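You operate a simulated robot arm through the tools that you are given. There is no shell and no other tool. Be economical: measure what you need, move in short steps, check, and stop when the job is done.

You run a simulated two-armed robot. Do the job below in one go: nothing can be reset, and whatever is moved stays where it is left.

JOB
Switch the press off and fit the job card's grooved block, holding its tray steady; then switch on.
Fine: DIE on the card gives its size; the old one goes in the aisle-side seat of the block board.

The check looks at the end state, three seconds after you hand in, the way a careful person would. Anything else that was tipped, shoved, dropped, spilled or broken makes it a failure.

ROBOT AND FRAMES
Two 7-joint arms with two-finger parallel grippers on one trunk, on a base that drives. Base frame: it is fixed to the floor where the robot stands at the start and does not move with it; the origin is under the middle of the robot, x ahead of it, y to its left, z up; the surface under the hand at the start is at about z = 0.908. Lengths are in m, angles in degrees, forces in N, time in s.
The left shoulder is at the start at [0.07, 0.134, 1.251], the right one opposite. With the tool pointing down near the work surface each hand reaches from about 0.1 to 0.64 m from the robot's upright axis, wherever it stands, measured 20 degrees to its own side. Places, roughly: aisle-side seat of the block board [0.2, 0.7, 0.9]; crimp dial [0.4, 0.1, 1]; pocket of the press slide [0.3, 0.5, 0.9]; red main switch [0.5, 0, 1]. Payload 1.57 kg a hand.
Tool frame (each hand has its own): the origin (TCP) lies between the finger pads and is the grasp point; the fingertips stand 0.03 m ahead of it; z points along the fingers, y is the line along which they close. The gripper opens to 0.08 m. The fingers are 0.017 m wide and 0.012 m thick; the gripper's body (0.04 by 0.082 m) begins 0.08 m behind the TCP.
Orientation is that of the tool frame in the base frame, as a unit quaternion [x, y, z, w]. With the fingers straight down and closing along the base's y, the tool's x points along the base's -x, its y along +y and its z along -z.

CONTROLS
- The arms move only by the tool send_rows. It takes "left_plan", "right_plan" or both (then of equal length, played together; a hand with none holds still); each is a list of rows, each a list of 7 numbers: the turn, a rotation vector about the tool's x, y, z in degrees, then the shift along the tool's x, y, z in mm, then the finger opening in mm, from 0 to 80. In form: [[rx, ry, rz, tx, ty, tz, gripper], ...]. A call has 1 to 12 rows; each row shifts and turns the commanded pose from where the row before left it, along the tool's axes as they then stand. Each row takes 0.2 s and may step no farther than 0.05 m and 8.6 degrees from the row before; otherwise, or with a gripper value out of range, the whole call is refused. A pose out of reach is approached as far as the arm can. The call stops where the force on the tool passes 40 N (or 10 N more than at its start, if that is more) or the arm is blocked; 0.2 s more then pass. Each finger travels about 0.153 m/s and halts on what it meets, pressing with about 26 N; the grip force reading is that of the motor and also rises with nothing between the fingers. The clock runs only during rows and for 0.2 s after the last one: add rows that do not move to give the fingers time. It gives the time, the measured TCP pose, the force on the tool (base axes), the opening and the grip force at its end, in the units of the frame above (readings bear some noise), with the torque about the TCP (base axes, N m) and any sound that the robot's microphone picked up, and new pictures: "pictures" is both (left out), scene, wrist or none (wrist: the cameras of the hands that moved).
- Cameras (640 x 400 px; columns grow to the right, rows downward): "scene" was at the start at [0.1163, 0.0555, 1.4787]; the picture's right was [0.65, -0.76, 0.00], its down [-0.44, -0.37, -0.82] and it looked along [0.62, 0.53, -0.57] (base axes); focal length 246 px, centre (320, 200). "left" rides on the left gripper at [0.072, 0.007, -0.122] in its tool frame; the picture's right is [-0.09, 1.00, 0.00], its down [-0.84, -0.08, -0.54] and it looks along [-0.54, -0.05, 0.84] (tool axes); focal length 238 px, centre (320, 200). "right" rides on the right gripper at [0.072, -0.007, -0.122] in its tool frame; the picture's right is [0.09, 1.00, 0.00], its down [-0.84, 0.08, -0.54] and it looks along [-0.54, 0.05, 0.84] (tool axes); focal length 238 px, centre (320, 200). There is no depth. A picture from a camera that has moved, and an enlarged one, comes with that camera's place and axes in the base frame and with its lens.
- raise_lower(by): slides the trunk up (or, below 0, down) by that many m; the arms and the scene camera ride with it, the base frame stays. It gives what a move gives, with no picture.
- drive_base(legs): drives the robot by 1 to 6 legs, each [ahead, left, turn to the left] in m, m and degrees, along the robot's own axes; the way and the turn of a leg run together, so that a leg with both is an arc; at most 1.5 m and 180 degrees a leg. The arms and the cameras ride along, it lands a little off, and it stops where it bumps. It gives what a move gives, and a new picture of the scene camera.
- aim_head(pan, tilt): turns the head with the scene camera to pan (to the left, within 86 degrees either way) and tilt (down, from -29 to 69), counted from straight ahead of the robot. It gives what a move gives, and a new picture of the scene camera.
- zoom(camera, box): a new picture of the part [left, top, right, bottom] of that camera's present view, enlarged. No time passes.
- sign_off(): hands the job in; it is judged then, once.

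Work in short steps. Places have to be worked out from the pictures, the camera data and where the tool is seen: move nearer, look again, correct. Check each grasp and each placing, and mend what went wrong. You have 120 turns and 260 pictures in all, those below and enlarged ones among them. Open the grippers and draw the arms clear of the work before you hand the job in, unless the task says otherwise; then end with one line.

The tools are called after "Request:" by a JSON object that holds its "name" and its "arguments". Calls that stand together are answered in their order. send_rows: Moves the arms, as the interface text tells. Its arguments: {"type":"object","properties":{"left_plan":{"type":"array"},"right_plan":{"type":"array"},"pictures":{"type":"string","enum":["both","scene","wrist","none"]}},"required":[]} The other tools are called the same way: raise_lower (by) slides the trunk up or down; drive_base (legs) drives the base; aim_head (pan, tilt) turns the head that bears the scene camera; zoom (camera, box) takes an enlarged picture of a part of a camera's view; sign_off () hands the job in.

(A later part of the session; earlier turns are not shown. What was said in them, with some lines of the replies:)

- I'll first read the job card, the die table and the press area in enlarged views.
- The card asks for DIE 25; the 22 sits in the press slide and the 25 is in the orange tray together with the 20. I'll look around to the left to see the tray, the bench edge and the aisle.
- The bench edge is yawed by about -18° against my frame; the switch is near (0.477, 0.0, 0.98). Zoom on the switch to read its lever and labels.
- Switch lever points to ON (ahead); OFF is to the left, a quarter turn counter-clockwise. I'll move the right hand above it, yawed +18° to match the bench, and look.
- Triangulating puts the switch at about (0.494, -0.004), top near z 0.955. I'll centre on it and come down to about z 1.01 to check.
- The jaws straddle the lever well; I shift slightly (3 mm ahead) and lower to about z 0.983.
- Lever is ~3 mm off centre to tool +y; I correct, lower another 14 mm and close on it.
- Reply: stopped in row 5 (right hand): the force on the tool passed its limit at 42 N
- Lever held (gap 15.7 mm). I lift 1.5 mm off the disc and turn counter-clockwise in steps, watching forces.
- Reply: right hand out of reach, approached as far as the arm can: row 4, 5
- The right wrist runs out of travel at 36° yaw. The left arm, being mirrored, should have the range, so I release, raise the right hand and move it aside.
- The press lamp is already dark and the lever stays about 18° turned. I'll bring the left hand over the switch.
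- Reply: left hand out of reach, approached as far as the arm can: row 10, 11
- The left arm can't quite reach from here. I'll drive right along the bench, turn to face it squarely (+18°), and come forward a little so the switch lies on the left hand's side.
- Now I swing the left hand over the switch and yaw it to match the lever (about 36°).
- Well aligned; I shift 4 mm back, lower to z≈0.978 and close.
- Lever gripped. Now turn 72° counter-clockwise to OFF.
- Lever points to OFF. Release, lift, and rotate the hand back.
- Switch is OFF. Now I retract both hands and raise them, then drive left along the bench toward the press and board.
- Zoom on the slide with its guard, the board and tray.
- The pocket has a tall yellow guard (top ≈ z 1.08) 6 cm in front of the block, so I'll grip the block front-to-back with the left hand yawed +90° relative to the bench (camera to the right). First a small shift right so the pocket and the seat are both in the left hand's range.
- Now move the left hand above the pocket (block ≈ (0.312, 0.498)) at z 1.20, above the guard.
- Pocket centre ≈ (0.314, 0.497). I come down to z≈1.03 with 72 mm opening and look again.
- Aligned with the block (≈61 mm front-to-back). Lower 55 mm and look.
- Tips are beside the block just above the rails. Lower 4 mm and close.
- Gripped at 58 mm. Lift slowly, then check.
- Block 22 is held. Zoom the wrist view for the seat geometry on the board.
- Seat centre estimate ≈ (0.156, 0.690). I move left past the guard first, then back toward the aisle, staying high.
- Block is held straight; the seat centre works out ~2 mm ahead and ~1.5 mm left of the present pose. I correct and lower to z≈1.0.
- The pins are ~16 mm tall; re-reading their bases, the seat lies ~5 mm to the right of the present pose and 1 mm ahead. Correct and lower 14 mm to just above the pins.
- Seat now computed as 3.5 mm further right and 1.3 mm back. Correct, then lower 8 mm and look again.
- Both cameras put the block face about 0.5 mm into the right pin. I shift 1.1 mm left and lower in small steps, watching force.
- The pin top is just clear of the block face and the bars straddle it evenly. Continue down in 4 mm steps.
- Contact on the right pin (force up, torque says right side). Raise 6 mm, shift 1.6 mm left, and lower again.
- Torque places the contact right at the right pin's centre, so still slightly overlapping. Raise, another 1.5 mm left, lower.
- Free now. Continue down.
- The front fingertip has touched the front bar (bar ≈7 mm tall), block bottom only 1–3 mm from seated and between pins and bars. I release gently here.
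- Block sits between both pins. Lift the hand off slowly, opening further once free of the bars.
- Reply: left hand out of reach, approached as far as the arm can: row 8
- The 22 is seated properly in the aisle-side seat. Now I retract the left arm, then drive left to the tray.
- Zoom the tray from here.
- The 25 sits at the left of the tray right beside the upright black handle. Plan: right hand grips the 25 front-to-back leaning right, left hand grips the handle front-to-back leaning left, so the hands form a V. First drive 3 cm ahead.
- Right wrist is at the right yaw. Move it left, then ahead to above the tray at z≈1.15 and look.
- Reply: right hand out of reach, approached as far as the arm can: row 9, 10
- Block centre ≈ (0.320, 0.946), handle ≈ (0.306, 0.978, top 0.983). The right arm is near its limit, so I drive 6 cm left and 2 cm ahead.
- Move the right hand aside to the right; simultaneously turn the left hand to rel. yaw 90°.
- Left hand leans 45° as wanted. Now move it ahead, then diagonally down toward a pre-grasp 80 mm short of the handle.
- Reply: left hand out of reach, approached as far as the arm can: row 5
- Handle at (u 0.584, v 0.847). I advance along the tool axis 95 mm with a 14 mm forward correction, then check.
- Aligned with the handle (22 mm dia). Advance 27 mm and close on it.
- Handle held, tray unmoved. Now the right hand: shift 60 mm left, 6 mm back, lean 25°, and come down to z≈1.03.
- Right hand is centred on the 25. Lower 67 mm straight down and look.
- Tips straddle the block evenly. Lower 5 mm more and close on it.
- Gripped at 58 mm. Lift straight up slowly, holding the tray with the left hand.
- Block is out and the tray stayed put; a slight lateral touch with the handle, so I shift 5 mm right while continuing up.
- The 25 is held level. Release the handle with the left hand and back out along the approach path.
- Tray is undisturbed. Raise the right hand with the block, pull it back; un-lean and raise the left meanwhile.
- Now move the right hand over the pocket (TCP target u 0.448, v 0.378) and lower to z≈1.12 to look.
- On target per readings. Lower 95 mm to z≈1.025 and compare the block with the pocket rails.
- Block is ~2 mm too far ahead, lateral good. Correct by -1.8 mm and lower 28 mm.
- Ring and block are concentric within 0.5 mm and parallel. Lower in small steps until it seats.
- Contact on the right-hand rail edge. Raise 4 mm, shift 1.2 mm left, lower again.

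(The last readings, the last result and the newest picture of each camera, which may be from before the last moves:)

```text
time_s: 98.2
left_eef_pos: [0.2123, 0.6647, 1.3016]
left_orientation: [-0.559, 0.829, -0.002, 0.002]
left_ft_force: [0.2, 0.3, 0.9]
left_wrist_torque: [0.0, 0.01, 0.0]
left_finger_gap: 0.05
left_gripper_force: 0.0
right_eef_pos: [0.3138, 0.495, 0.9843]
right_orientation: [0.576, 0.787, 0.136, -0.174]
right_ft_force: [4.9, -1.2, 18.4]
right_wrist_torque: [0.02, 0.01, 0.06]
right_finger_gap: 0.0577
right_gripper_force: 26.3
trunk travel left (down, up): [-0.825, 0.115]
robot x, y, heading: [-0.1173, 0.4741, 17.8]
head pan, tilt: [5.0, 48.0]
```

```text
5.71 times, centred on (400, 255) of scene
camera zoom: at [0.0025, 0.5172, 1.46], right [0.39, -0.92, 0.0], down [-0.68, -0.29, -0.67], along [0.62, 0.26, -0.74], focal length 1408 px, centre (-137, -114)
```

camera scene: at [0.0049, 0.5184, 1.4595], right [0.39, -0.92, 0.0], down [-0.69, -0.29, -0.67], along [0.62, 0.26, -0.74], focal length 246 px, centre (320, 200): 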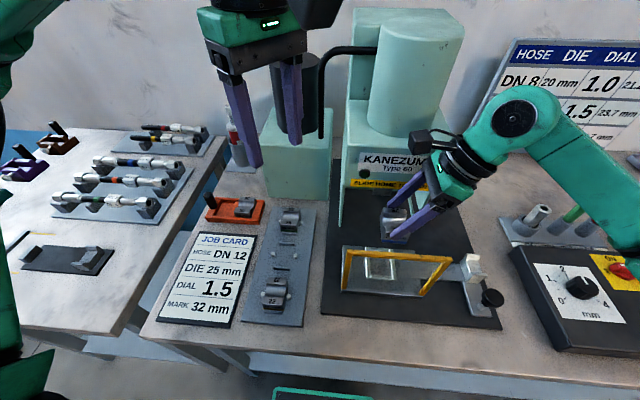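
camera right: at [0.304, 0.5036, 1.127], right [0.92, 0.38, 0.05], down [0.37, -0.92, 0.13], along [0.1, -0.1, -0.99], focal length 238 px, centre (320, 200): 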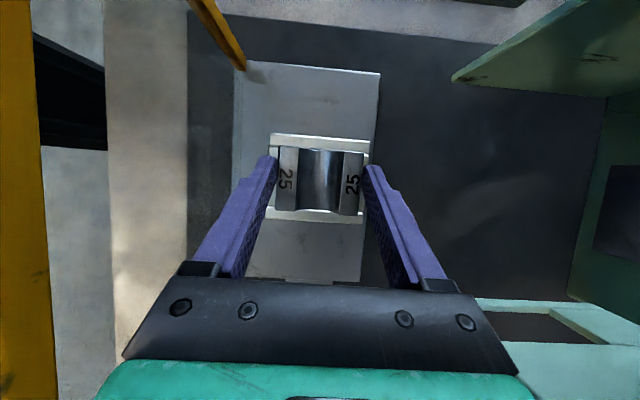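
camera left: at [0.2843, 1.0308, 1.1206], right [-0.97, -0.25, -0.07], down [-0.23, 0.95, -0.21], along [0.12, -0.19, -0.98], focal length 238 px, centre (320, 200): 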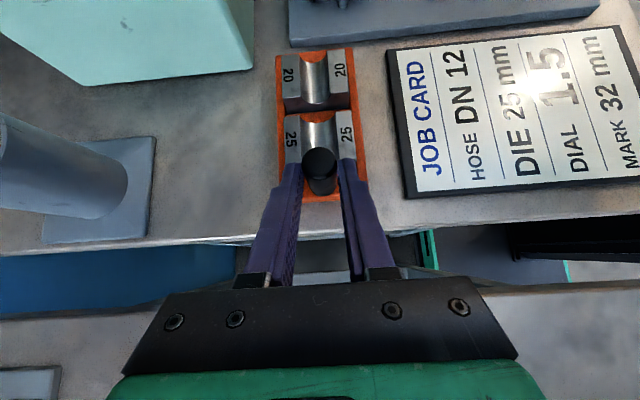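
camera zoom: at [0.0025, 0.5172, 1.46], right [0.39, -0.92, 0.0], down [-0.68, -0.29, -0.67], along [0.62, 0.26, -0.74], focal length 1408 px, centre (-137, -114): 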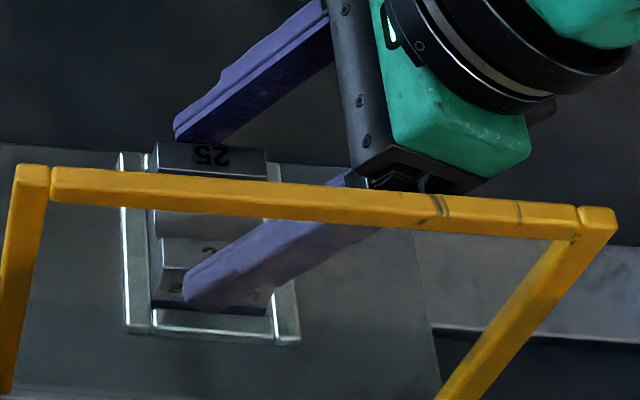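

Now contact is centred laterally with a slight push from the front rail. Raise 4 mm, shift 1.2 mm ahead, lower again.

Request:
{"name": "send_rows", "arguments": {"right_plan": [[0, 0, 0, 1.7, 0, -3.6, 54], [0, 0, 0, 0, 1.2, 0, 54], [0, 0, 0, 0, 0, 0, 54], [0, 0, 0, -1.7, 0, 3.6, 54], [0, 0, 0, -0.8, 0, 1.8, 54], [0, 0, 0, 0, 0, 0, 54]], "pictures": "none"}}

Request:
{"name": "zoom", "arguments": {"camera": "right", "box": [240, 100, 400, 240]}}

Request:
{"name": "zoom", "arguments": {"camera": "scene", "box": [360, 220, 440, 290]}}

```text
time_s: 99.6
left_eef_pos: [0.2121, 0.665, 1.3013]
left_orientation: [-0.559, 0.829, -0.001, 0.002]
left_ft_force: [0.3, -0.3, -0.2]
left_wrist_torque: [0.01, 0.0, 0.02]
left_finger_gap: 0.0499
left_gripper_force: 0.1
right_eef_pos: [0.3138, 0.4931, 0.9835]
right_orientation: [0.575, 0.787, 0.136, -0.174]
right_ft_force: [5.2, -4.6, 28.3]
right_wrist_torque: [-0.12, 0.42, 0.02]
right_finger_gap: 0.0579
right_gripper_force: 26.2
trunk travel left (down, up): [-0.825, 0.115]
robot x, y, heading: [-0.1148, 0.4722, 17.8]
head pan, tilt: [5.0, 48.0]
```

```text
2.86 times, centred on (320, 170) of right
camera zoom: at [0.3031, 0.5035, 1.1245], right [0.92, 0.38, 0.05], down [0.37, -0.92, 0.13], along [0.1, -0.1, -0.99], focal length 681 px, centre (320, 286)
```

zoom: 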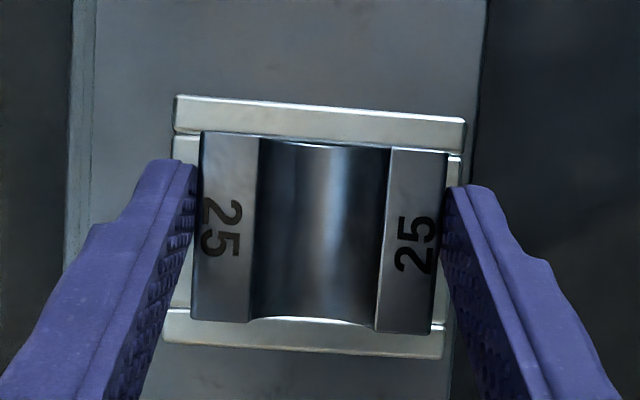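

```text
5.71 times, centred on (400, 255) of scene
camera zoom: at [0.001, 0.5163, 1.4603], right [0.39, -0.92, 0.0], down [-0.68, -0.29, -0.67], along [0.62, 0.26, -0.74], focal length 1408 px, centre (-137, -114)
```

zoom: 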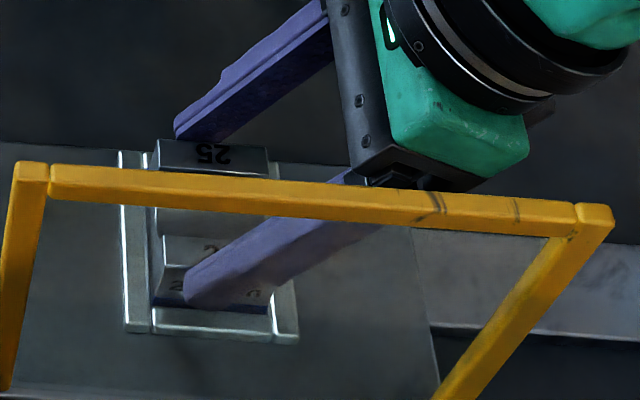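

Not seated yet. Raise 12 mm to free space and re-measure the block against the ring.

Request:
{"name": "send_rows", "arguments": {"right_plan": [[0, 0, 0, 2.5, 0, -5.4, 54], [0, 0, 0, 2.5, 0, -5.4, 54], [0, 0, 0, 0, 0, 0, 54], [0, 0, 0, 0, 0, 0, 54]], "pictures": "none"}}

Request:
{"name": "zoom", "arguments": {"camera": "right", "box": [260, 120, 380, 230]}}

Request:
{"name": "zoom", "arguments": {"camera": "scene", "box": [365, 225, 415, 285]}}

```text
time_s: 100.6
left_eef_pos: [0.2163, 0.6655, 1.2986]
left_orientation: [-0.559, 0.829, -0.001, 0.001]
left_ft_force: [-0.2, 0.2, 0.4]
left_wrist_torque: [-0.02, 0.01, 0.03]
left_finger_gap: 0.0502
left_gripper_force: 0.1
right_eef_pos: [0.3164, 0.4956, 0.9916]
right_orientation: [0.577, 0.787, 0.131, -0.174]
right_ft_force: [-0.1, 0.3, -5.3]
right_wrist_torque: [-0.01, 0.0, 0.03]
right_finger_gap: 0.0578
right_gripper_force: 26.1
trunk travel left (down, up): [-0.825, 0.115]
robot x, y, heading: [-0.1157, 0.4733, 17.9]
head pan, tilt: [5.0, 48.0]
```

```text
3.64 times, centred on (320, 175) of right
camera zoom: at [0.3056, 0.5051, 1.1324], right [0.92, 0.38, 0.04], down [0.37, -0.92, 0.13], along [0.09, -0.11, -0.99], focal length 867 px, centre (320, 291)
```

zoom: 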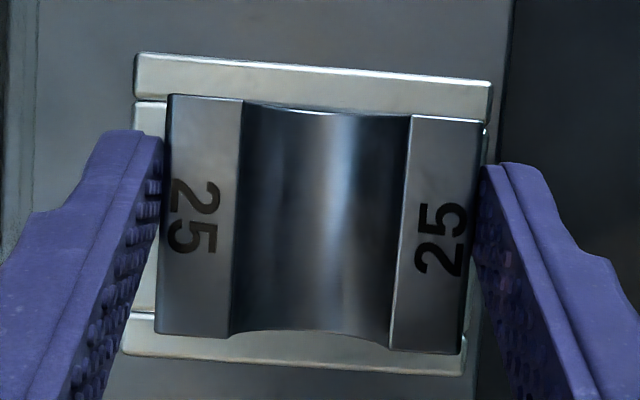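

```text
6.67 times, centred on (390, 255) of scene
camera zoom: at [0.0054, 0.5186, 1.4594], right [0.39, -0.92, 0.0], down [-0.69, -0.29, -0.67], along [0.62, 0.26, -0.74], focal length 1643 px, centre (-147, -167)
```

zoom: 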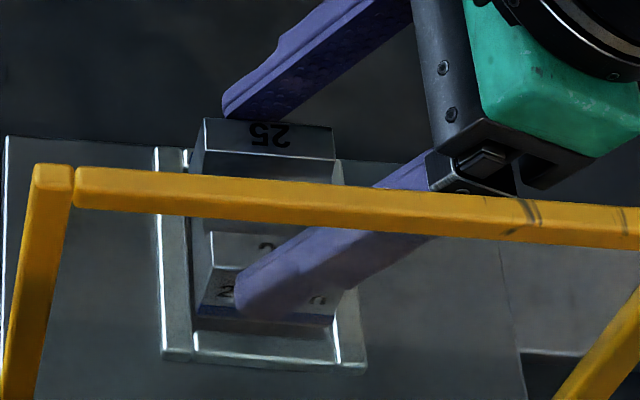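

Vision: block is 2.3 mm too far ahead; laterally ~0.5 mm right. Correct and re-measure before lowering.

Request:
{"name": "send_rows", "arguments": {"right_plan": [[0, 0, 0, 0.6, -2.3, 0.3, 54], [0, 0, 0, 0, 0, 0, 54], [0, 0, 0, 0, 0, 0, 54]], "pictures": "none"}}

Request:
{"name": "zoom", "arguments": {"camera": "right", "box": [260, 120, 380, 230]}}

```text
time_s: 101.4
left_eef_pos: [0.2143, 0.6655, 1.2996]
left_orientation: [-0.558, 0.83, 0.0, 0.001]
left_ft_force: [-0.3, -0.6, -0.3]
left_wrist_torque: [-0.01, 0.04, 0.02]
left_finger_gap: 0.0501
left_gripper_force: 0.0
right_eef_pos: [0.3142, 0.4947, 0.9919]
right_orientation: [0.577, 0.787, 0.132, -0.174]
right_ft_force: [0.1, -0.4, -4.9]
right_wrist_torque: [-0.02, 0.0, -0.01]
right_finger_gap: 0.0578
right_gripper_force: 25.7
trunk travel left (down, up): [-0.825, 0.115]
robot x, y, heading: [-0.1192, 0.4758, 18.0]
head pan, tilt: [5.0, 48.0]
```

```text
3.64 times, centred on (320, 175) of right
camera zoom: at [0.3033, 0.5049, 1.1329], right [0.92, 0.38, 0.05], down [0.37, -0.92, 0.13], along [0.09, -0.11, -0.99], focal length 867 px, centre (320, 291)
```

zoom: 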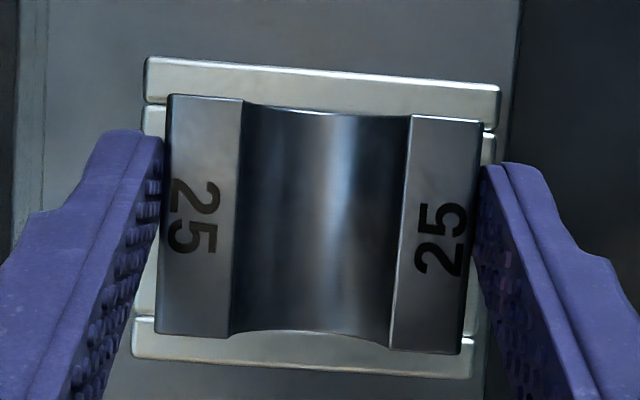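

Aligned (u +0.2, v +0.5 mm). Lower 9 mm slowly.

Request:
{"name": "send_rows", "arguments": {"right_plan": [[0, 0, 0, -1.3, 0, 2.7, 54], [0, 0, 0, -1.3, 0, 2.7, 54], [0, 0, 0, -1.3, 0, 2.7, 54], [0, 0, 0, 0, 0, 0, 54], [0, 0, 0, 0, 0, 0, 54]], "pictures": "none"}}

Request:
{"name": "zoom", "arguments": {"camera": "right", "box": [260, 120, 380, 230]}}

Request:
{"name": "zoom", "arguments": {"camera": "scene", "box": [365, 225, 415, 285]}}

```text
time_s: 102.6
left_eef_pos: [0.2151, 0.6658, 1.2995]
left_orientation: [-0.559, 0.829, 0.0, 0.0]
left_ft_force: [-0.3, -0.8, -0.3]
left_wrist_torque: [-0.02, -0.02, 0.01]
left_finger_gap: 0.0499
left_gripper_force: 0.0
right_eef_pos: [0.3139, 0.4954, 0.9833]
right_orientation: [0.577, 0.786, 0.134, -0.174]
right_ft_force: [1.9, -0.7, 1.5]
right_wrist_torque: [0.03, 0.08, 0.01]
right_finger_gap: 0.0576
right_gripper_force: 26.1
trunk travel left (down, up): [-0.825, 0.115]
robot x, y, heading: [-0.1158, 0.4745, 17.9]
head pan, tilt: [5.0, 48.0]
```

```text
3.64 times, centred on (320, 175) of right
camera zoom: at [0.3032, 0.5043, 1.1245], right [0.92, 0.38, 0.05], down [0.37, -0.92, 0.13], along [0.09, -0.11, -0.99], focal length 867 px, centre (320, 291)
```

zoom: 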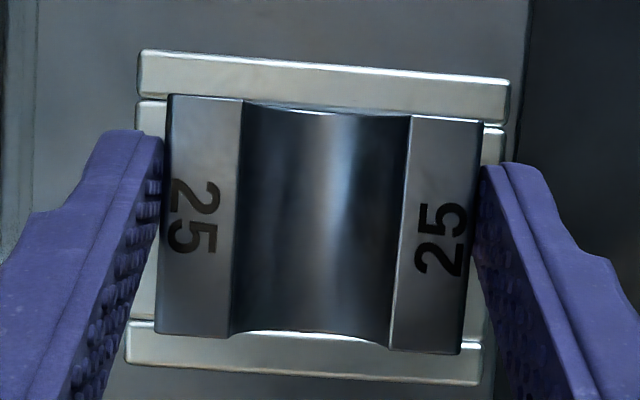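

```text
6.67 times, centred on (390, 255) of scene
camera zoom: at [0.0046, 0.5177, 1.4596], right [0.39, -0.92, 0.0], down [-0.69, -0.29, -0.67], along [0.62, 0.26, -0.74], focal length 1643 px, centre (-147, -167)
```

zoom: 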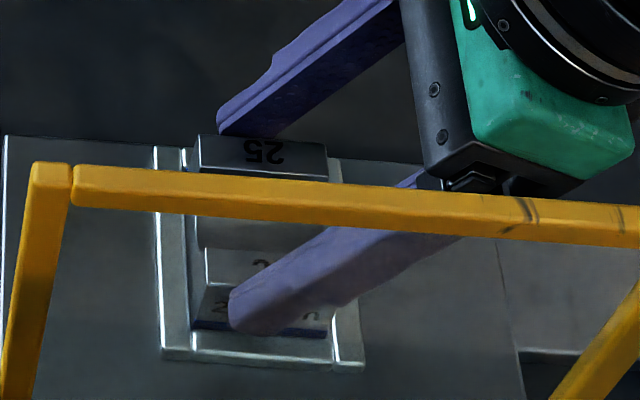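

Only a light contact (6 N), and its location matches the front fingertip on the rail rather than the block. Look closer at the block's bottom edge.

Request:
{"name": "zoom", "arguments": {"camera": "scene", "box": [378, 250, 408, 275]}}

Request:
{"name": "zoom", "arguments": {"camera": "right", "box": [262, 128, 302, 168]}}

```text
16.00 times, centred on (393, 262) of scene
camera zoom: at [0.0046, 0.5177, 1.4596], right [0.39, -0.92, 0.0], down [-0.69, -0.29, -0.67], along [0.62, 0.26, -0.74], focal length 3943 px, centre (-848, -800)
```

zoom: 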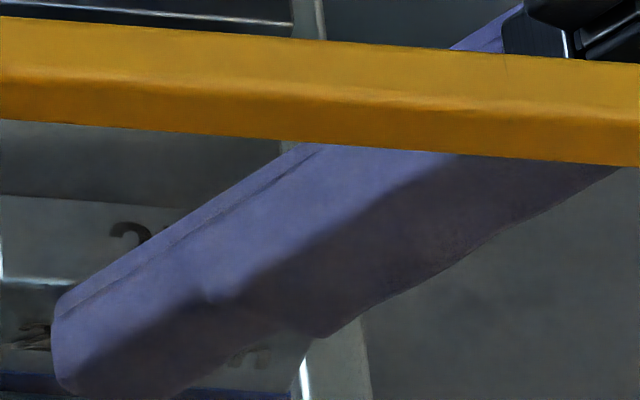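

```text
10.00 times, centred on (282, 148) of right
camera zoom: at [0.3032, 0.5043, 1.1245], right [0.92, 0.38, 0.05], down [0.37, -0.92, 0.13], along [0.09, -0.11, -0.99], focal length 2384 px, centre (700, 720)
```

zoom: 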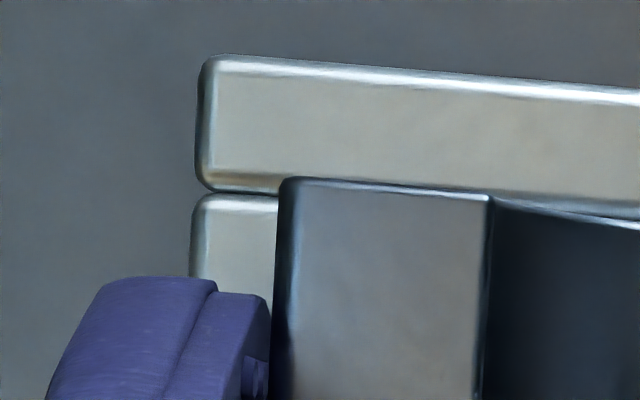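

Request:
{"name": "zoom", "arguments": {"camera": "scene", "box": [370, 262, 412, 288]}}

```text
15.24 times, centred on (391, 275) of scene
camera zoom: at [0.0046, 0.5177, 1.4596], right [0.39, -0.92, 0.0], down [-0.69, -0.29, -0.67], along [0.62, 0.26, -0.74], focal length 3755 px, centre (-762, -943)
```

zoom: 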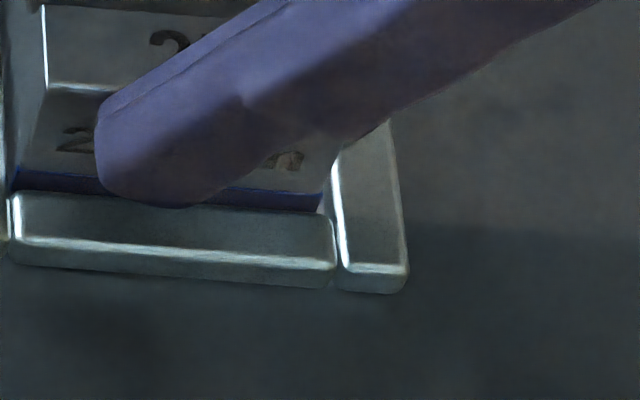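

The rail hides the lower ~3 mm of the block's stripe, so the block has entered the pocket and only the fingertip rests on the rail. Release so it drops the last few mm.

Request:
{"name": "send_rows", "arguments": {"right_plan": [[0, 0, 0, 0.2, 0, -0.4, 58], [0, 0, 0, 0, 0, 0, 62], [0, 0, 0, 0, 0, 0, 68], [0, 0, 0, 0, 0, 0, 68]], "pictures": "none"}}

Request:
{"name": "zoom", "arguments": {"camera": "scene", "box": [365, 240, 415, 290]}}

Request:
{"name": "zoom", "arguments": {"camera": "right", "box": [260, 120, 380, 230]}}

```text
time_s: 103.6
left_eef_pos: [0.2141, 0.6658, 1.3]
left_orientation: [-0.559, 0.829, 0.0, 0.0]
left_ft_force: [0.8, 0.4, 0.4]
left_wrist_torque: [0.0, 0.01, -0.03]
left_finger_gap: 0.05
left_gripper_force: 0.0
right_eef_pos: [0.3123, 0.4946, 0.983]
right_orientation: [0.575, 0.788, 0.132, -0.175]
right_ft_force: [0.6, -0.2, 0.2]
right_wrist_torque: [0.0, 0.02, -0.03]
right_finger_gap: 0.0677
right_gripper_force: 0.0
trunk travel left (down, up): [-0.825, 0.115]
robot x, y, heading: [-0.1169, 0.4725, 18.0]
head pan, tilt: [5.0, 48.0]
```

```text
8.00 times, centred on (390, 265) of scene
camera zoom: at [0.004, 0.5181, 1.4596], right [0.39, -0.92, 0.0], down [-0.69, -0.29, -0.67], along [0.62, 0.26, -0.74], focal length 1972 px, centre (-240, -320)
```

zoom: 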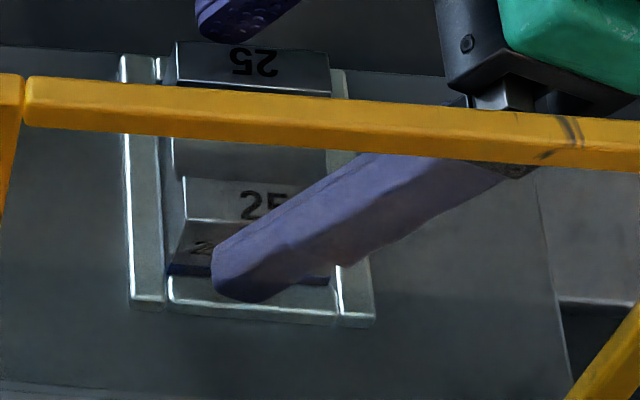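

```text
3.64 times, centred on (320, 175) of right
camera zoom: at [0.3026, 0.5046, 1.125], right [0.92, 0.38, 0.05], down [0.37, -0.92, 0.13], along [0.09, -0.11, -0.99], focal length 867 px, centre (320, 291)
```

zoom: 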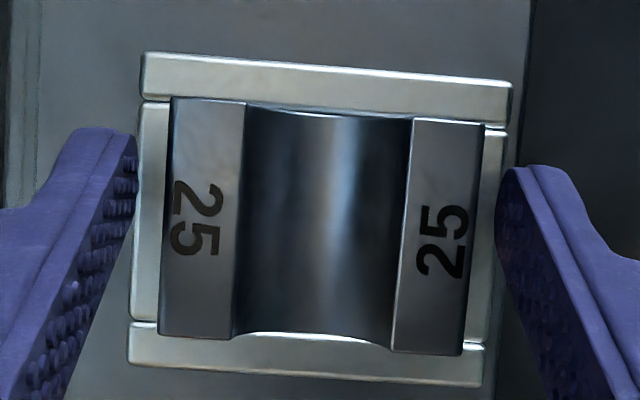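

Comparing block and ring sizes with the earlier view of the seated 22, the 25 sits at the same height, i.e. seated. Retreat straight up and inspect.

Request:
{"name": "send_rows", "arguments": {"right_plan": [[0, 0, 0, 1.7, 0, -3.6, 70], [0, 0, 0, 4.2, 0, -9, 72], [0, 0, 0, 12.7, 0, -27, 72], [0, 0, 0, 17, 0, -36, 72], [0, 0, 0, 17, 0, -36, 72], [0, 0, 0, 17, 0, -36, 72], [0, 0, 0, 17, 0, -36, 72], [0, 0, 0, 0, 0, 0, 72]], "pictures": "wrist"}}

Request:
{"name": "zoom", "arguments": {"camera": "scene", "box": [340, 220, 460, 310]}}

Request:
{"name": "zoom", "arguments": {"camera": "right", "box": [270, 120, 370, 220]}}

```text
time_s: 105.4
left_eef_pos: [0.2137, 0.6665, 1.2995]
left_orientation: [-0.559, 0.829, -0.001, 0.001]
left_ft_force: [-0.4, 0.0, 0.4]
left_wrist_torque: [0.01, 0.01, -0.01]
left_finger_gap: 0.0499
left_gripper_force: 0.1
right_eef_pos: [0.3114, 0.4949, 1.1866]
right_orientation: [0.576, 0.787, 0.132, -0.174]
right_ft_force: [-0.3, 0.6, 0.0]
right_wrist_torque: [-0.01, 0.0, 0.02]
right_finger_gap: 0.072
right_gripper_force: 0.0
trunk travel left (down, up): [-0.825, 0.115]
robot x, y, heading: [-0.1173, 0.4721, 17.8]
head pan, tilt: [5.0, 48.0]
camera right: at [0.3017, 0.5041, 1.3278], right [0.92, 0.38, 0.05], down [0.37, -0.92, 0.13], along [0.09, -0.11, -0.99], focal length 238 px, centre (320, 200)
```

right: 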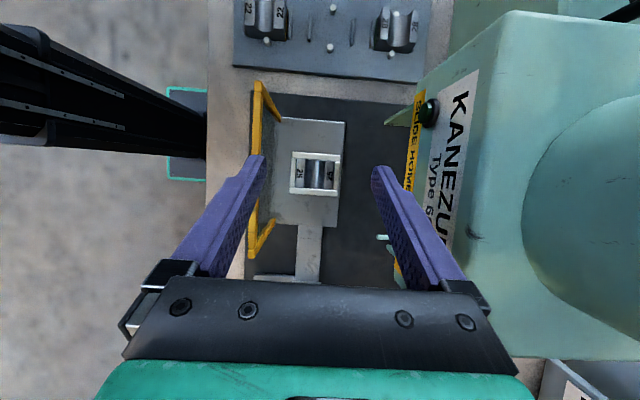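

```text
4.44 times, centred on (400, 265) of scene
camera zoom: at [0.0042, 0.5179, 1.4596], right [0.39, -0.92, 0.0], down [-0.69, -0.29, -0.67], along [0.62, 0.26, -0.74], focal length 1095 px, centre (-36, -89)
```

zoom: 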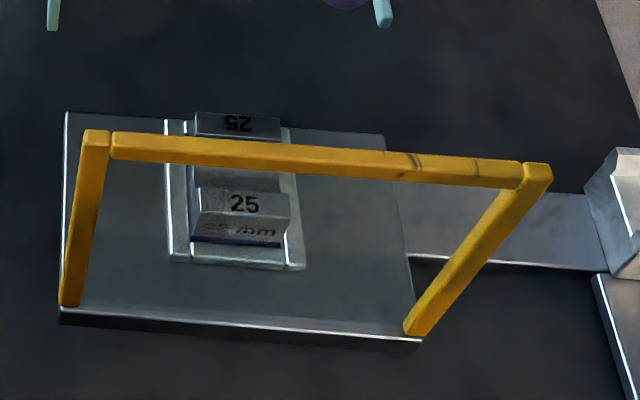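

```text
4.00 times, centred on (320, 170) of right
camera zoom: at [0.3017, 0.5041, 1.3278], right [0.92, 0.38, 0.05], down [0.37, -0.92, 0.13], along [0.09, -0.11, -0.99], focal length 953 px, centre (320, 320)
```

zoom: 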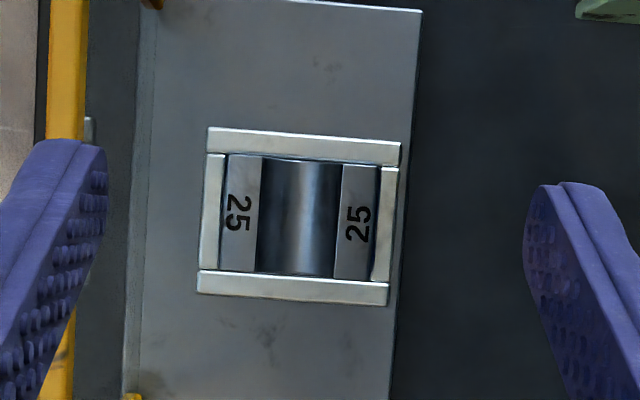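

The 25 sits inside the pocket ring with even gaps. Now un-lean/raise the right hand and retract the left a bit, then drive back to the switch.

Request:
{"name": "send_rows", "arguments": {"right_plan": [[0, -8.4, 0, 0, 0, 0, 60], [0, -8.3, 0, 0, 0, 0, 60], [0, -8.3, 0, 0, 0, 0, 60], [0, 0, 0, 0, -30, -35, 60], [0, 0, 0, 0, -30, -35, 60], [0, 0, 0, 0, -20, -30, 60], [0, 0, 0, 0, 0, 0, 60]], "pictures": "none"}}

Request:
{"name": "drive_base", "arguments": {"legs": [[-0.045, 0, 0], [0, -0.816, 0]]}}

Request:
{"name": "aim_head", "arguments": {"pan": 20, "tilt": 55}}

```text
time_s: 107.0
left_eef_pos: [0.2143, 0.6658, 1.299]
left_orientation: [-0.56, 0.829, 0.0, 0.002]
left_ft_force: [0.2, -0.1, 0.3]
left_wrist_torque: [0.0, 0.01, 0.01]
left_finger_gap: 0.0501
left_gripper_force: 0.1
right_eef_pos: [0.2349, 0.4682, 1.2855]
right_orientation: [0.592, 0.806, 0.005, -0.001]
right_ft_force: [1.0, 0.5, -0.3]
right_wrist_torque: [-0.02, 0.01, 0.02]
right_finger_gap: 0.0599
right_gripper_force: 0.0
trunk travel left (down, up): [-0.825, 0.115]
robot x, y, heading: [-0.1152, 0.4716, 18.0]
head pan, tilt: [5.0, 48.0]
```

```text
time_s: 111.8
left_eef_pos: [0.4209, -0.1201, 1.2989]
left_orientation: [-0.561, 0.828, -0.002, 0.001]
left_ft_force: [-0.3, -0.2, 0.1]
left_wrist_torque: [0.0, 0.0, -0.01]
left_finger_gap: 0.0501
left_gripper_force: 0.0
right_eef_pos: [0.4411, -0.3173, 1.2854]
right_orientation: [0.59, 0.807, 0.004, 0.0]
right_ft_force: [-0.1, -0.7, -0.3]
right_wrist_torque: [-0.03, 0.01, -0.01]
right_finger_gap: 0.0599
right_gripper_force: 0.1
trunk travel left (down, up): [-0.825, 0.115]
robot x, y, heading: [0.0963, -0.3135, 18.0]
head pan, tilt: [5.0, 48.0]
camera scene: at [0.2112, -0.2688, 1.4596], right [0.39, -0.92, 0.0], down [-0.68, -0.29, -0.67], along [0.62, 0.26, -0.74], focal length 246 px, centre (320, 200)
```

scene: 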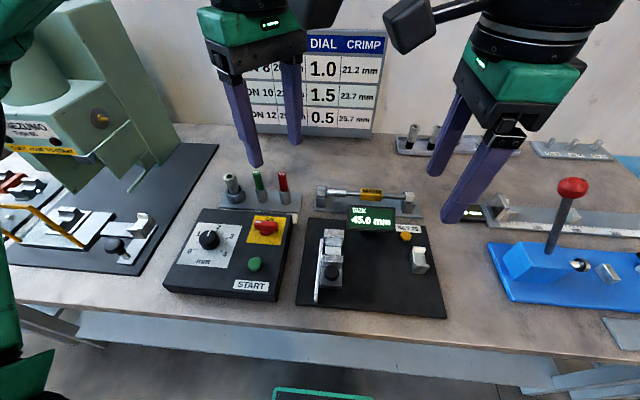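

```text
time_s: 112.6
left_eef_pos: [0.4222, -0.1219, 1.2999]
left_orientation: [-0.561, 0.828, -0.001, 0.001]
left_ft_force: [-0.1, 0.1, 0.1]
left_wrist_torque: [0.01, -0.01, -0.01]
left_finger_gap: 0.05
left_gripper_force: 0.0
right_eef_pos: [0.4424, -0.3181, 1.2857]
right_orientation: [0.59, 0.808, 0.004, 0.0]
right_ft_force: [-0.3, 0.3, 0.7]
right_wrist_torque: [0.0, 0.03, -0.01]
right_finger_gap: 0.06
right_gripper_force: 0.0
trunk travel left (down, up): [-0.825, 0.115]
robot x, y, heading: [0.0921, -0.3123, 18.1]
head pan, tilt: [20.0, 55.0]
camera scene: at [0.1959, -0.2566, 1.4504], right [0.62, -0.79, 0.0], down [-0.65, -0.5, -0.57], along [0.45, 0.35, -0.82], focal length 246 px, centre (320, 200)
```

scene: 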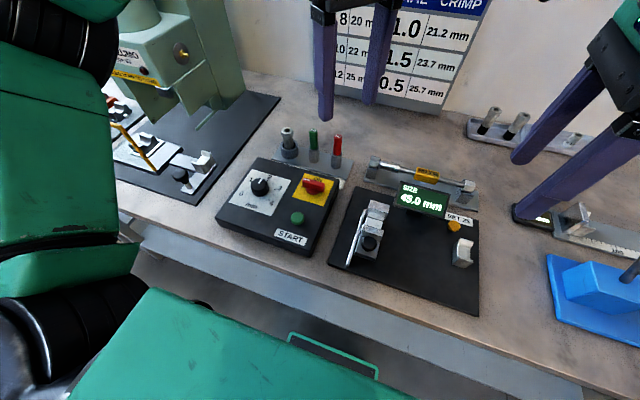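

Bring the left hand over the switch at yaw 108°, z≈1.08.

Request:
{"name": "send_rows", "arguments": {"left_plan": [[0, 0, 0, -35.2, -5.5, 30, 40], [0, 0, 0, -35.2, -5.5, 30, 40], [0, 0, 0, -35.2, -5.5, 30, 40], [0, 0, 0, -35.2, -5.5, 30, 40], [0, 0, -8, 0, 0, 20, 40], [0, 0, -8, 0, 0, 20, 40], [0, 0, -8, 0, 0, 20, 40], [0, 0, -8, 0, 0, 20, 40], [0, 0, -7.8, 0, 0, 20, 40], [0, 0, 0, 0, 0, 0, 40]], "pictures": "wrist"}}

Request:
{"name": "zoom", "arguments": {"camera": "scene", "box": [250, 120, 360, 220]}}

```text
time_s: 114.8
left_eef_pos: [0.4952, 0.0014, 1.0787]
left_orientation: [0.81, -0.587, 0.002, 0.0]
left_ft_force: [0.0, -0.7, 0.0]
left_wrist_torque: [-0.02, -0.05, 0.0]
left_finger_gap: 0.04
left_gripper_force: 0.1
right_eef_pos: [0.4425, -0.3169, 1.2857]
right_orientation: [0.59, 0.807, 0.004, 0.0]
right_ft_force: [0.5, -0.4, -0.3]
right_wrist_torque: [0.0, -0.03, 0.02]
right_finger_gap: 0.06
right_gripper_force: 0.0
trunk travel left (down, up): [-0.825, 0.115]
robot x, y, heading: [0.0954, -0.3135, 17.9]
head pan, tilt: [20.0, 55.0]
camera left: at [0.5088, -0.0695, 1.2005], right [-0.97, -0.22, 0.0], down [-0.19, 0.82, 0.54], along [-0.12, 0.53, -0.84], focal length 238 px, centre (320, 200)
```

left: 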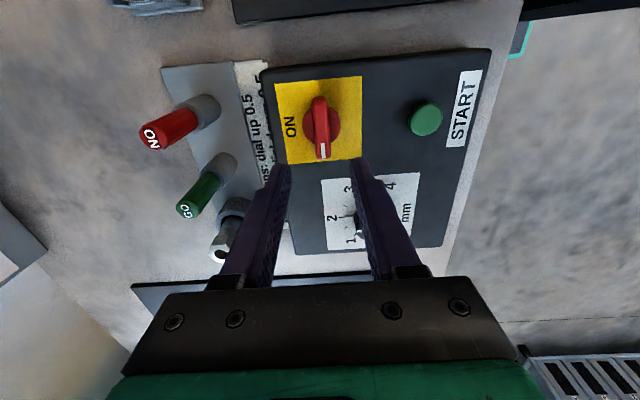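

```text
4.00 times, centred on (305, 170) of scene
camera zoom: at [0.1959, -0.2562, 1.4503], right [0.62, -0.79, 0.0], down [-0.64, -0.51, -0.57], along [0.45, 0.35, -0.82], focal length 986 px, centre (380, 320)
```

zoom: 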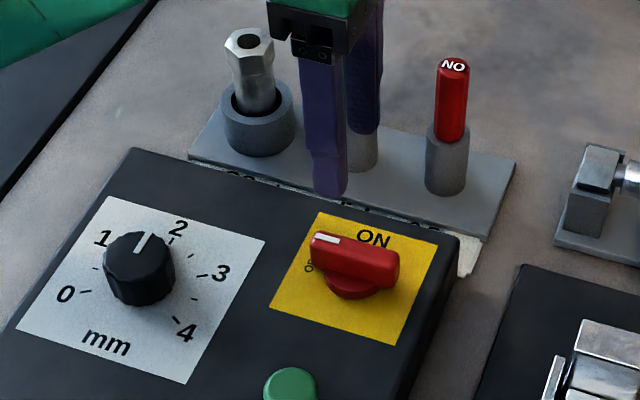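

Lever aligned; small correction (tx +3, ty +2), lower to 0.98 and grip.

Request:
{"name": "send_rows", "arguments": {"left_plan": [[0, 0, 0, 3, 2, 35, 40], [0, 0, 0, 0, 0, 35, 40], [0, 0, 0, 0, 0, 0, 40]], "pictures": "wrist"}}

Request:
{"name": "zoom", "arguments": {"camera": "left", "box": [240, 80, 400, 220]}}

```text
time_s: 115.6
left_eef_pos: [0.4934, -0.002, 1.0085]
left_orientation: [0.81, -0.586, 0.001, 0.0]
left_ft_force: [0.8, 0.4, 0.4]
left_wrist_torque: [0.01, -0.04, 0.01]
left_finger_gap: 0.0401
left_gripper_force: 0.0
right_eef_pos: [0.4424, -0.3189, 1.2848]
right_orientation: [0.59, 0.808, 0.004, 0.0]
right_ft_force: [0.6, 0.2, 0.2]
right_wrist_torque: [0.0, 0.06, 0.01]
right_finger_gap: 0.0601
right_gripper_force: 0.2
trunk travel left (down, up): [-0.825, 0.115]
robot x, y, heading: [0.0912, -0.3139, 18.0]
head pan, tilt: [20.0, 55.0]
camera left: at [0.5084, -0.0733, 1.1304], right [-0.98, -0.22, 0.0], down [-0.19, 0.82, 0.54], along [-0.12, 0.53, -0.84], focal length 238 px, centre (320, 200)
```

left: 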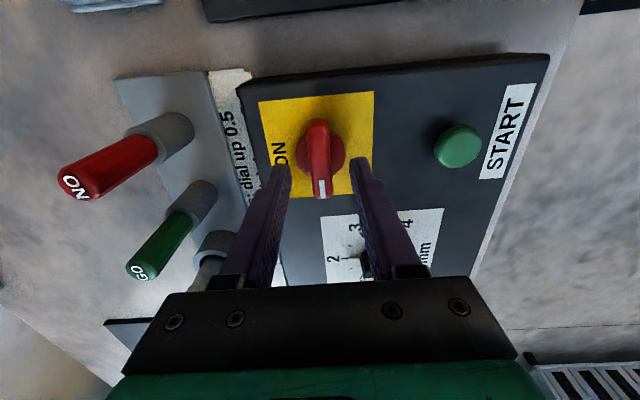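

```text
2.86 times, centred on (320, 150) of left
camera zoom: at [0.5084, -0.0733, 1.1304], right [-0.98, -0.22, 0.0], down [-0.19, 0.82, 0.54], along [-0.12, 0.53, -0.84], focal length 681 px, centre (320, 343)
```

zoom: 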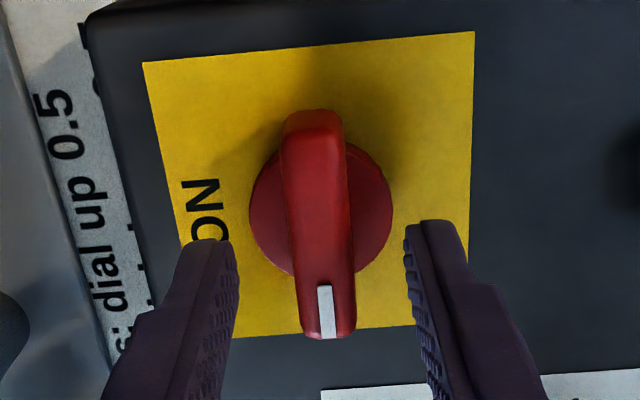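

Centred on the knob. Lower 30 mm and close.

Request:
{"name": "send_rows", "arguments": {"left_plan": [[0, 0, 0, 0, 0, 15, 40], [0, 0, 0, 0, 0, 15, 40], [0, 0, 0, 0, 0, 0, 30], [0, 0, 0, 0, 0, 0, 20], [0, 0, 0, 0, 0, 0, 10], [0, 0, 0, 0, 0, 0, 10]], "pictures": "wrist"}}

```text
time_s: 117.0
left_eef_pos: [0.493, -0.0033, 0.9781]
left_orientation: [0.809, -0.587, 0.001, 0.0]
left_ft_force: [1.4, -0.3, 1.0]
left_wrist_torque: [-0.18, 0.44, -0.17]
left_finger_gap: 0.016
left_gripper_force: 31.6
right_eef_pos: [0.4436, -0.3171, 1.2851]
right_orientation: [0.59, 0.808, 0.004, 0.0]
right_ft_force: [0.2, -0.3, 0.0]
right_wrist_torque: [0.0, 0.01, 0.0]
right_finger_gap: 0.0598
right_gripper_force: 0.1
trunk travel left (down, up): [-0.825, 0.115]
robot x, y, heading: [0.0934, -0.3143, 18.0]
head pan, tilt: [20.0, 55.0]
camera left: at [0.5081, -0.0729, 1.1003], right [-0.98, -0.22, 0.0], down [-0.19, 0.82, 0.54], along [-0.12, 0.53, -0.84], focal length 238 px, centre (320, 200)
```

left: 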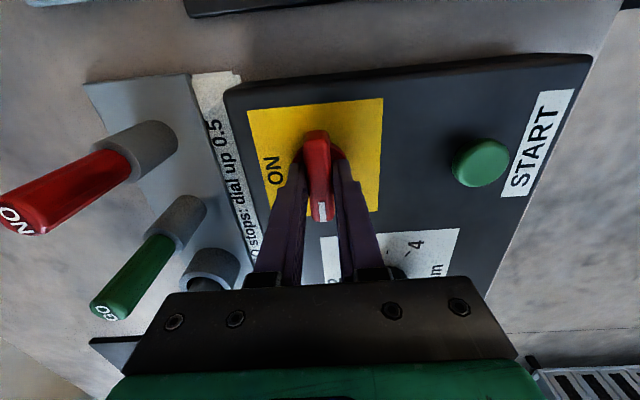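

Lever gripped. Turn 90° clockwise to ON.

Request:
{"name": "send_rows", "arguments": {"left_plan": [[0, 0, 8.2, 0, 0, 0, 10], [0, 0, 8.2, 0, 0, 0, 10], [0, 0, 8.2, 0, 0, 0, 10], [0, 0, 8.2, 0, 0, 0, 10], [0, 0, 8.2, 0, 0, 0, 10], [0, 0, 8.2, 0, 0, 0, 10], [0, 0, 8.2, 0, 0, 0, 10], [0, 0, 8.2, 0, 0, 0, 10], [0, 0, 8.2, 0, 0, 0, 10], [0, 0, 8.2, 0, 0, 0, 10], [0, 0, 8.2, 0, 0, 0, 10], [0, 0, 0, 0, 0, 0, 10]], "pictures": "both"}}

```text
time_s: 119.6
left_eef_pos: [0.4937, -0.0019, 0.9784]
left_orientation: [-0.154, 0.988, 0.0, -0.001]
left_ft_force: [-3.6, -2.1, -7.0]
left_wrist_torque: [-0.17, 0.99, 0.06]
left_finger_gap: 0.0158
left_gripper_force: 31.4
right_eef_pos: [0.4428, -0.3182, 1.2853]
right_orientation: [0.59, 0.807, 0.005, 0.0]
right_ft_force: [1.2, -0.3, -0.6]
right_wrist_torque: [0.0, -0.01, -0.01]
right_finger_gap: 0.06
right_gripper_force: 0.0
trunk travel left (down, up): [-0.825, 0.115]
robot x, y, heading: [0.0922, -0.3127, 18.2]
head pan, tilt: [20.0, 55.0]
camera scene: at [0.1962, -0.2561, 1.4503], right [0.62, -0.79, 0.0], down [-0.65, -0.51, -0.57], along [0.45, 0.35, -0.82], focal length 246 px, centre (320, 200)
camera left: at [0.4217, -0.0179, 1.1002], right [-0.22, 0.98, 0.0], down [0.82, 0.18, 0.54], along [0.53, 0.12, -0.84], focal length 238 px, centre (320, 200)
```

scene: 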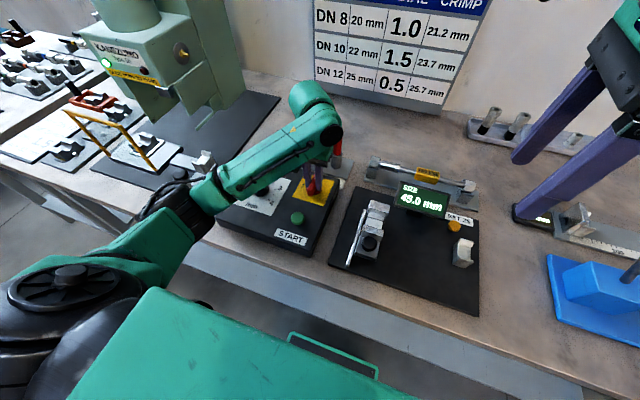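
left: 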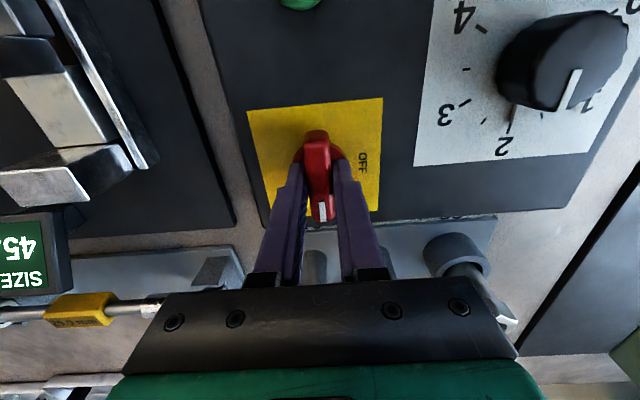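

Lever at ON and the press lamp is green again. Release, lift clear, and check everything.

Request:
{"name": "send_rows", "arguments": {"left_plan": [[0, 0, 0, 0, 0, 0, 40], [0, 0, 0, 0, 0, 0, 40], [0, 0, 0, 0, 0, -30, 40], [0, 0, 0, 0, 0, -45, 40], [0, 0, 0, 0, 0, -45, 40], [0, 0, 0, 20, 0, -45, 50], [0, 0, 0, 40, 0, -20, 60], [0, 0, 0, 45, 0, 0, 60], [0, 0, 0, 45, 0, 0, 60], [0, 0, 0, 0, 0, 0, 60]], "pictures": "scene"}}

Request:
{"name": "zoom", "arguments": {"camera": "scene", "box": [230, 130, 350, 240]}}

Request:
{"name": "aim_head", "arguments": {"pan": 45, "tilt": 40}}

```text
time_s: 121.8
left_eef_pos: [0.3491, -0.048, 1.1623]
left_orientation: [-0.156, 0.988, 0.0, 0.001]
left_ft_force: [0.0, -0.8, 0.3]
left_wrist_torque: [0.02, 0.04, 0.01]
left_finger_gap: 0.0598
left_gripper_force: 0.1
right_eef_pos: [0.4423, -0.3176, 1.2853]
right_orientation: [0.59, 0.807, 0.003, 0.0]
right_ft_force: [0.6, -0.8, -0.8]
right_wrist_torque: [-0.04, 0.02, 0.01]
right_finger_gap: 0.06
right_gripper_force: 0.0
trunk travel left (down, up): [-0.825, 0.115]
robot x, y, heading: [0.0933, -0.3175, 18.2]
head pan, tilt: [20.0, 55.0]
camera scene: at [0.1962, -0.2563, 1.4503], right [0.62, -0.79, 0.0], down [-0.65, -0.51, -0.57], along [0.45, 0.35, -0.82], focal length 246 px, centre (320, 200)
```

scene: 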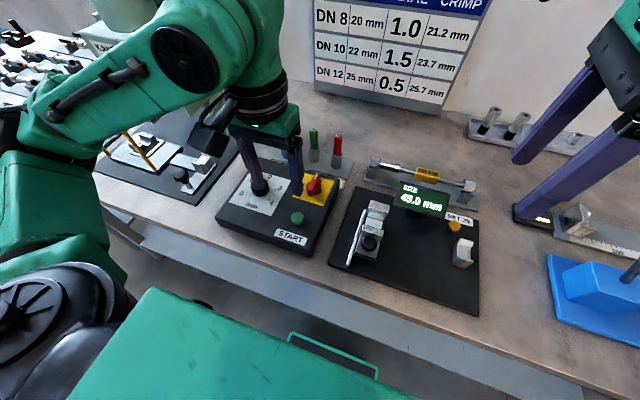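

```text
3.64 times, centred on (290, 185) of scene
camera zoom: at [0.1962, -0.2563, 1.4503], right [0.62, -0.79, 0.0], down [-0.65, -0.51, -0.57], along [0.45, 0.35, -0.82], focal length 896 px, centre (429, 254)
```

zoom: 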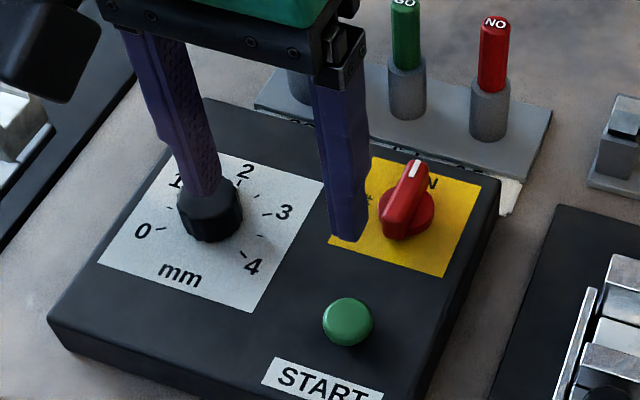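

```text
time_s: 122.7
left_eef_pos: [0.3496, -0.0493, 1.1637]
left_orientation: [-0.155, 0.988, -0.002, 0.001]
left_ft_force: [-0.1, -1.0, -0.1]
left_wrist_torque: [-0.01, 0.02, -0.01]
left_finger_gap: 0.0599
left_gripper_force: 0.1
right_eef_pos: [0.4431, -0.3183, 1.2866]
right_orientation: [0.59, 0.807, 0.005, 0.0]
right_ft_force: [-0.1, 0.4, -0.9]
right_wrist_torque: [0.0, -0.02, 0.01]
right_finger_gap: 0.0598
right_gripper_force: 0.1
trunk travel left (down, up): [-0.825, 0.115]
robot x, y, heading: [0.0931, -0.3132, 18.1]
head pan, tilt: [45.0, 40.0]
camera scene: at [0.1776, -0.225, 1.471], right [0.89, -0.45, 0.0], down [-0.29, -0.57, -0.77], along [0.35, 0.68, -0.64], focal length 246 px, centre (320, 200)
```

scene: 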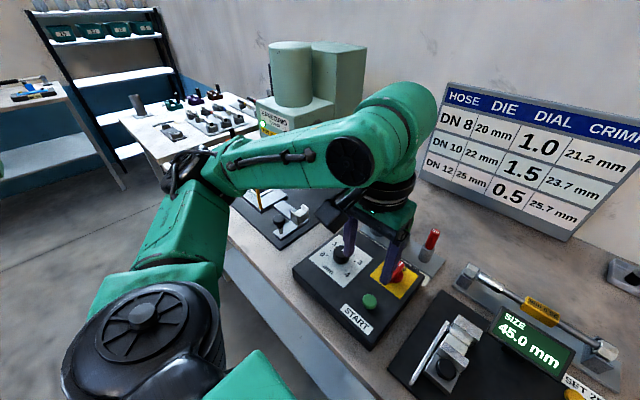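

Switch is on, lamp green. Draw the left arm further up and back, with a last look at the press and board.

Request:
{"name": "send_rows", "arguments": {"left_plan": [[0, 0, 0, 15, 0, -40, 60], [0, 0, 0, 15, 0, -40, 60], [0, 0, 0, 15, 0, -40, 60], [0, 0, 0, 15, 0, -20, 60], [0, 0, 0, 0, 0, 0, 60]], "right_plan": [[0, 0, 0, 0, -15, 0, 60], [0, 0, 0, 0, -15, 0, 60], [0, 0, 0, 0, -15, 0, 60], [0, 0, 0, 0, 0, 0, 60], [0, 0, 0, 0, 0, 0, 60]], "pictures": "scene"}}

Request:
{"name": "zoom", "arguments": {"camera": "scene", "box": [140, 80, 440, 290]}}

```text
time_s: 123.9
left_eef_pos: [0.2937, -0.0651, 1.305]
left_orientation: [-0.155, 0.988, -0.001, 0.001]
left_ft_force: [0.3, 0.2, 0.1]
left_wrist_torque: [0.04, -0.01, -0.03]
left_finger_gap: 0.0601
left_gripper_force: 0.2
right_eef_pos: [0.3999, -0.3319, 1.2855]
right_orientation: [0.589, 0.808, 0.004, 0.0]
right_ft_force: [-0.9, -0.2, 0.5]
right_wrist_torque: [0.03, 0.0, 0.06]
right_finger_gap: 0.0601
right_gripper_force: 0.1
trunk travel left (down, up): [-0.825, 0.115]
robot x, y, heading: [0.0908, -0.3105, 18.2]
head pan, tilt: [45.0, 40.0]
camera scene: at [0.1779, -0.2245, 1.471], right [0.89, -0.45, 0.0], down [-0.29, -0.57, -0.77], along [0.35, 0.68, -0.64], focal length 246 px, centre (320, 200)
```

scene: 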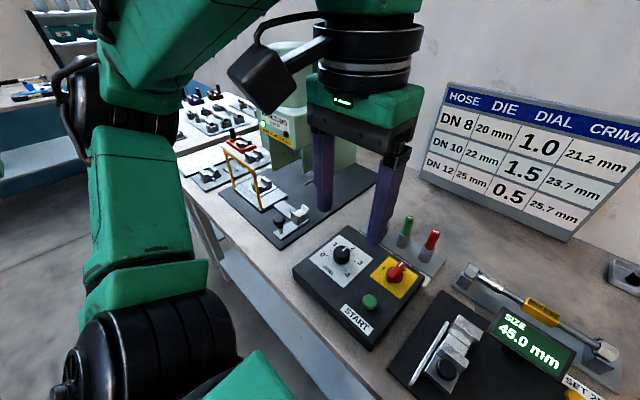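

```text
1.90 times, centred on (290, 185) of scene
camera zoom: at [0.1779, -0.2245, 1.471], right [0.89, -0.45, 0.0], down [-0.29, -0.57, -0.77], along [0.35, 0.68, -0.64], focal length 469 px, centre (377, 229)
```

zoom: 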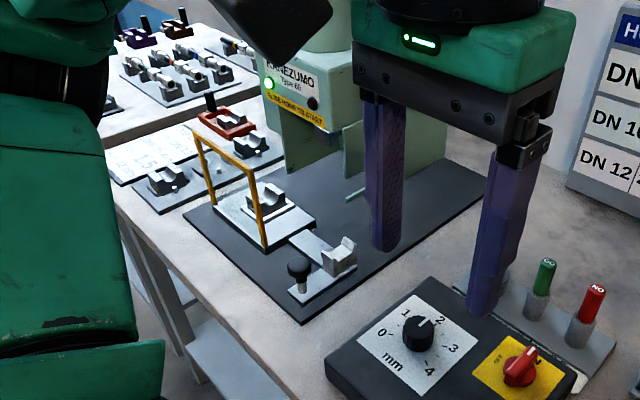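

Everything is in its final state: the 25 is in the slide pocket, the 22 in the aisle-side seat, the tray is unmoved, the lamp is green, and both grippers are open and clear. Handing in.

Request:
{"name": "sign_off", "arguments": {}}

```text
The job is handed in.
```

The job is done and handed in. I switched the press off, fitted the 25 mm block in the slide pocket with its tray held steady, put the old 22 mm block in the aisle-side seat, and switched the press back on. The lamp is green.
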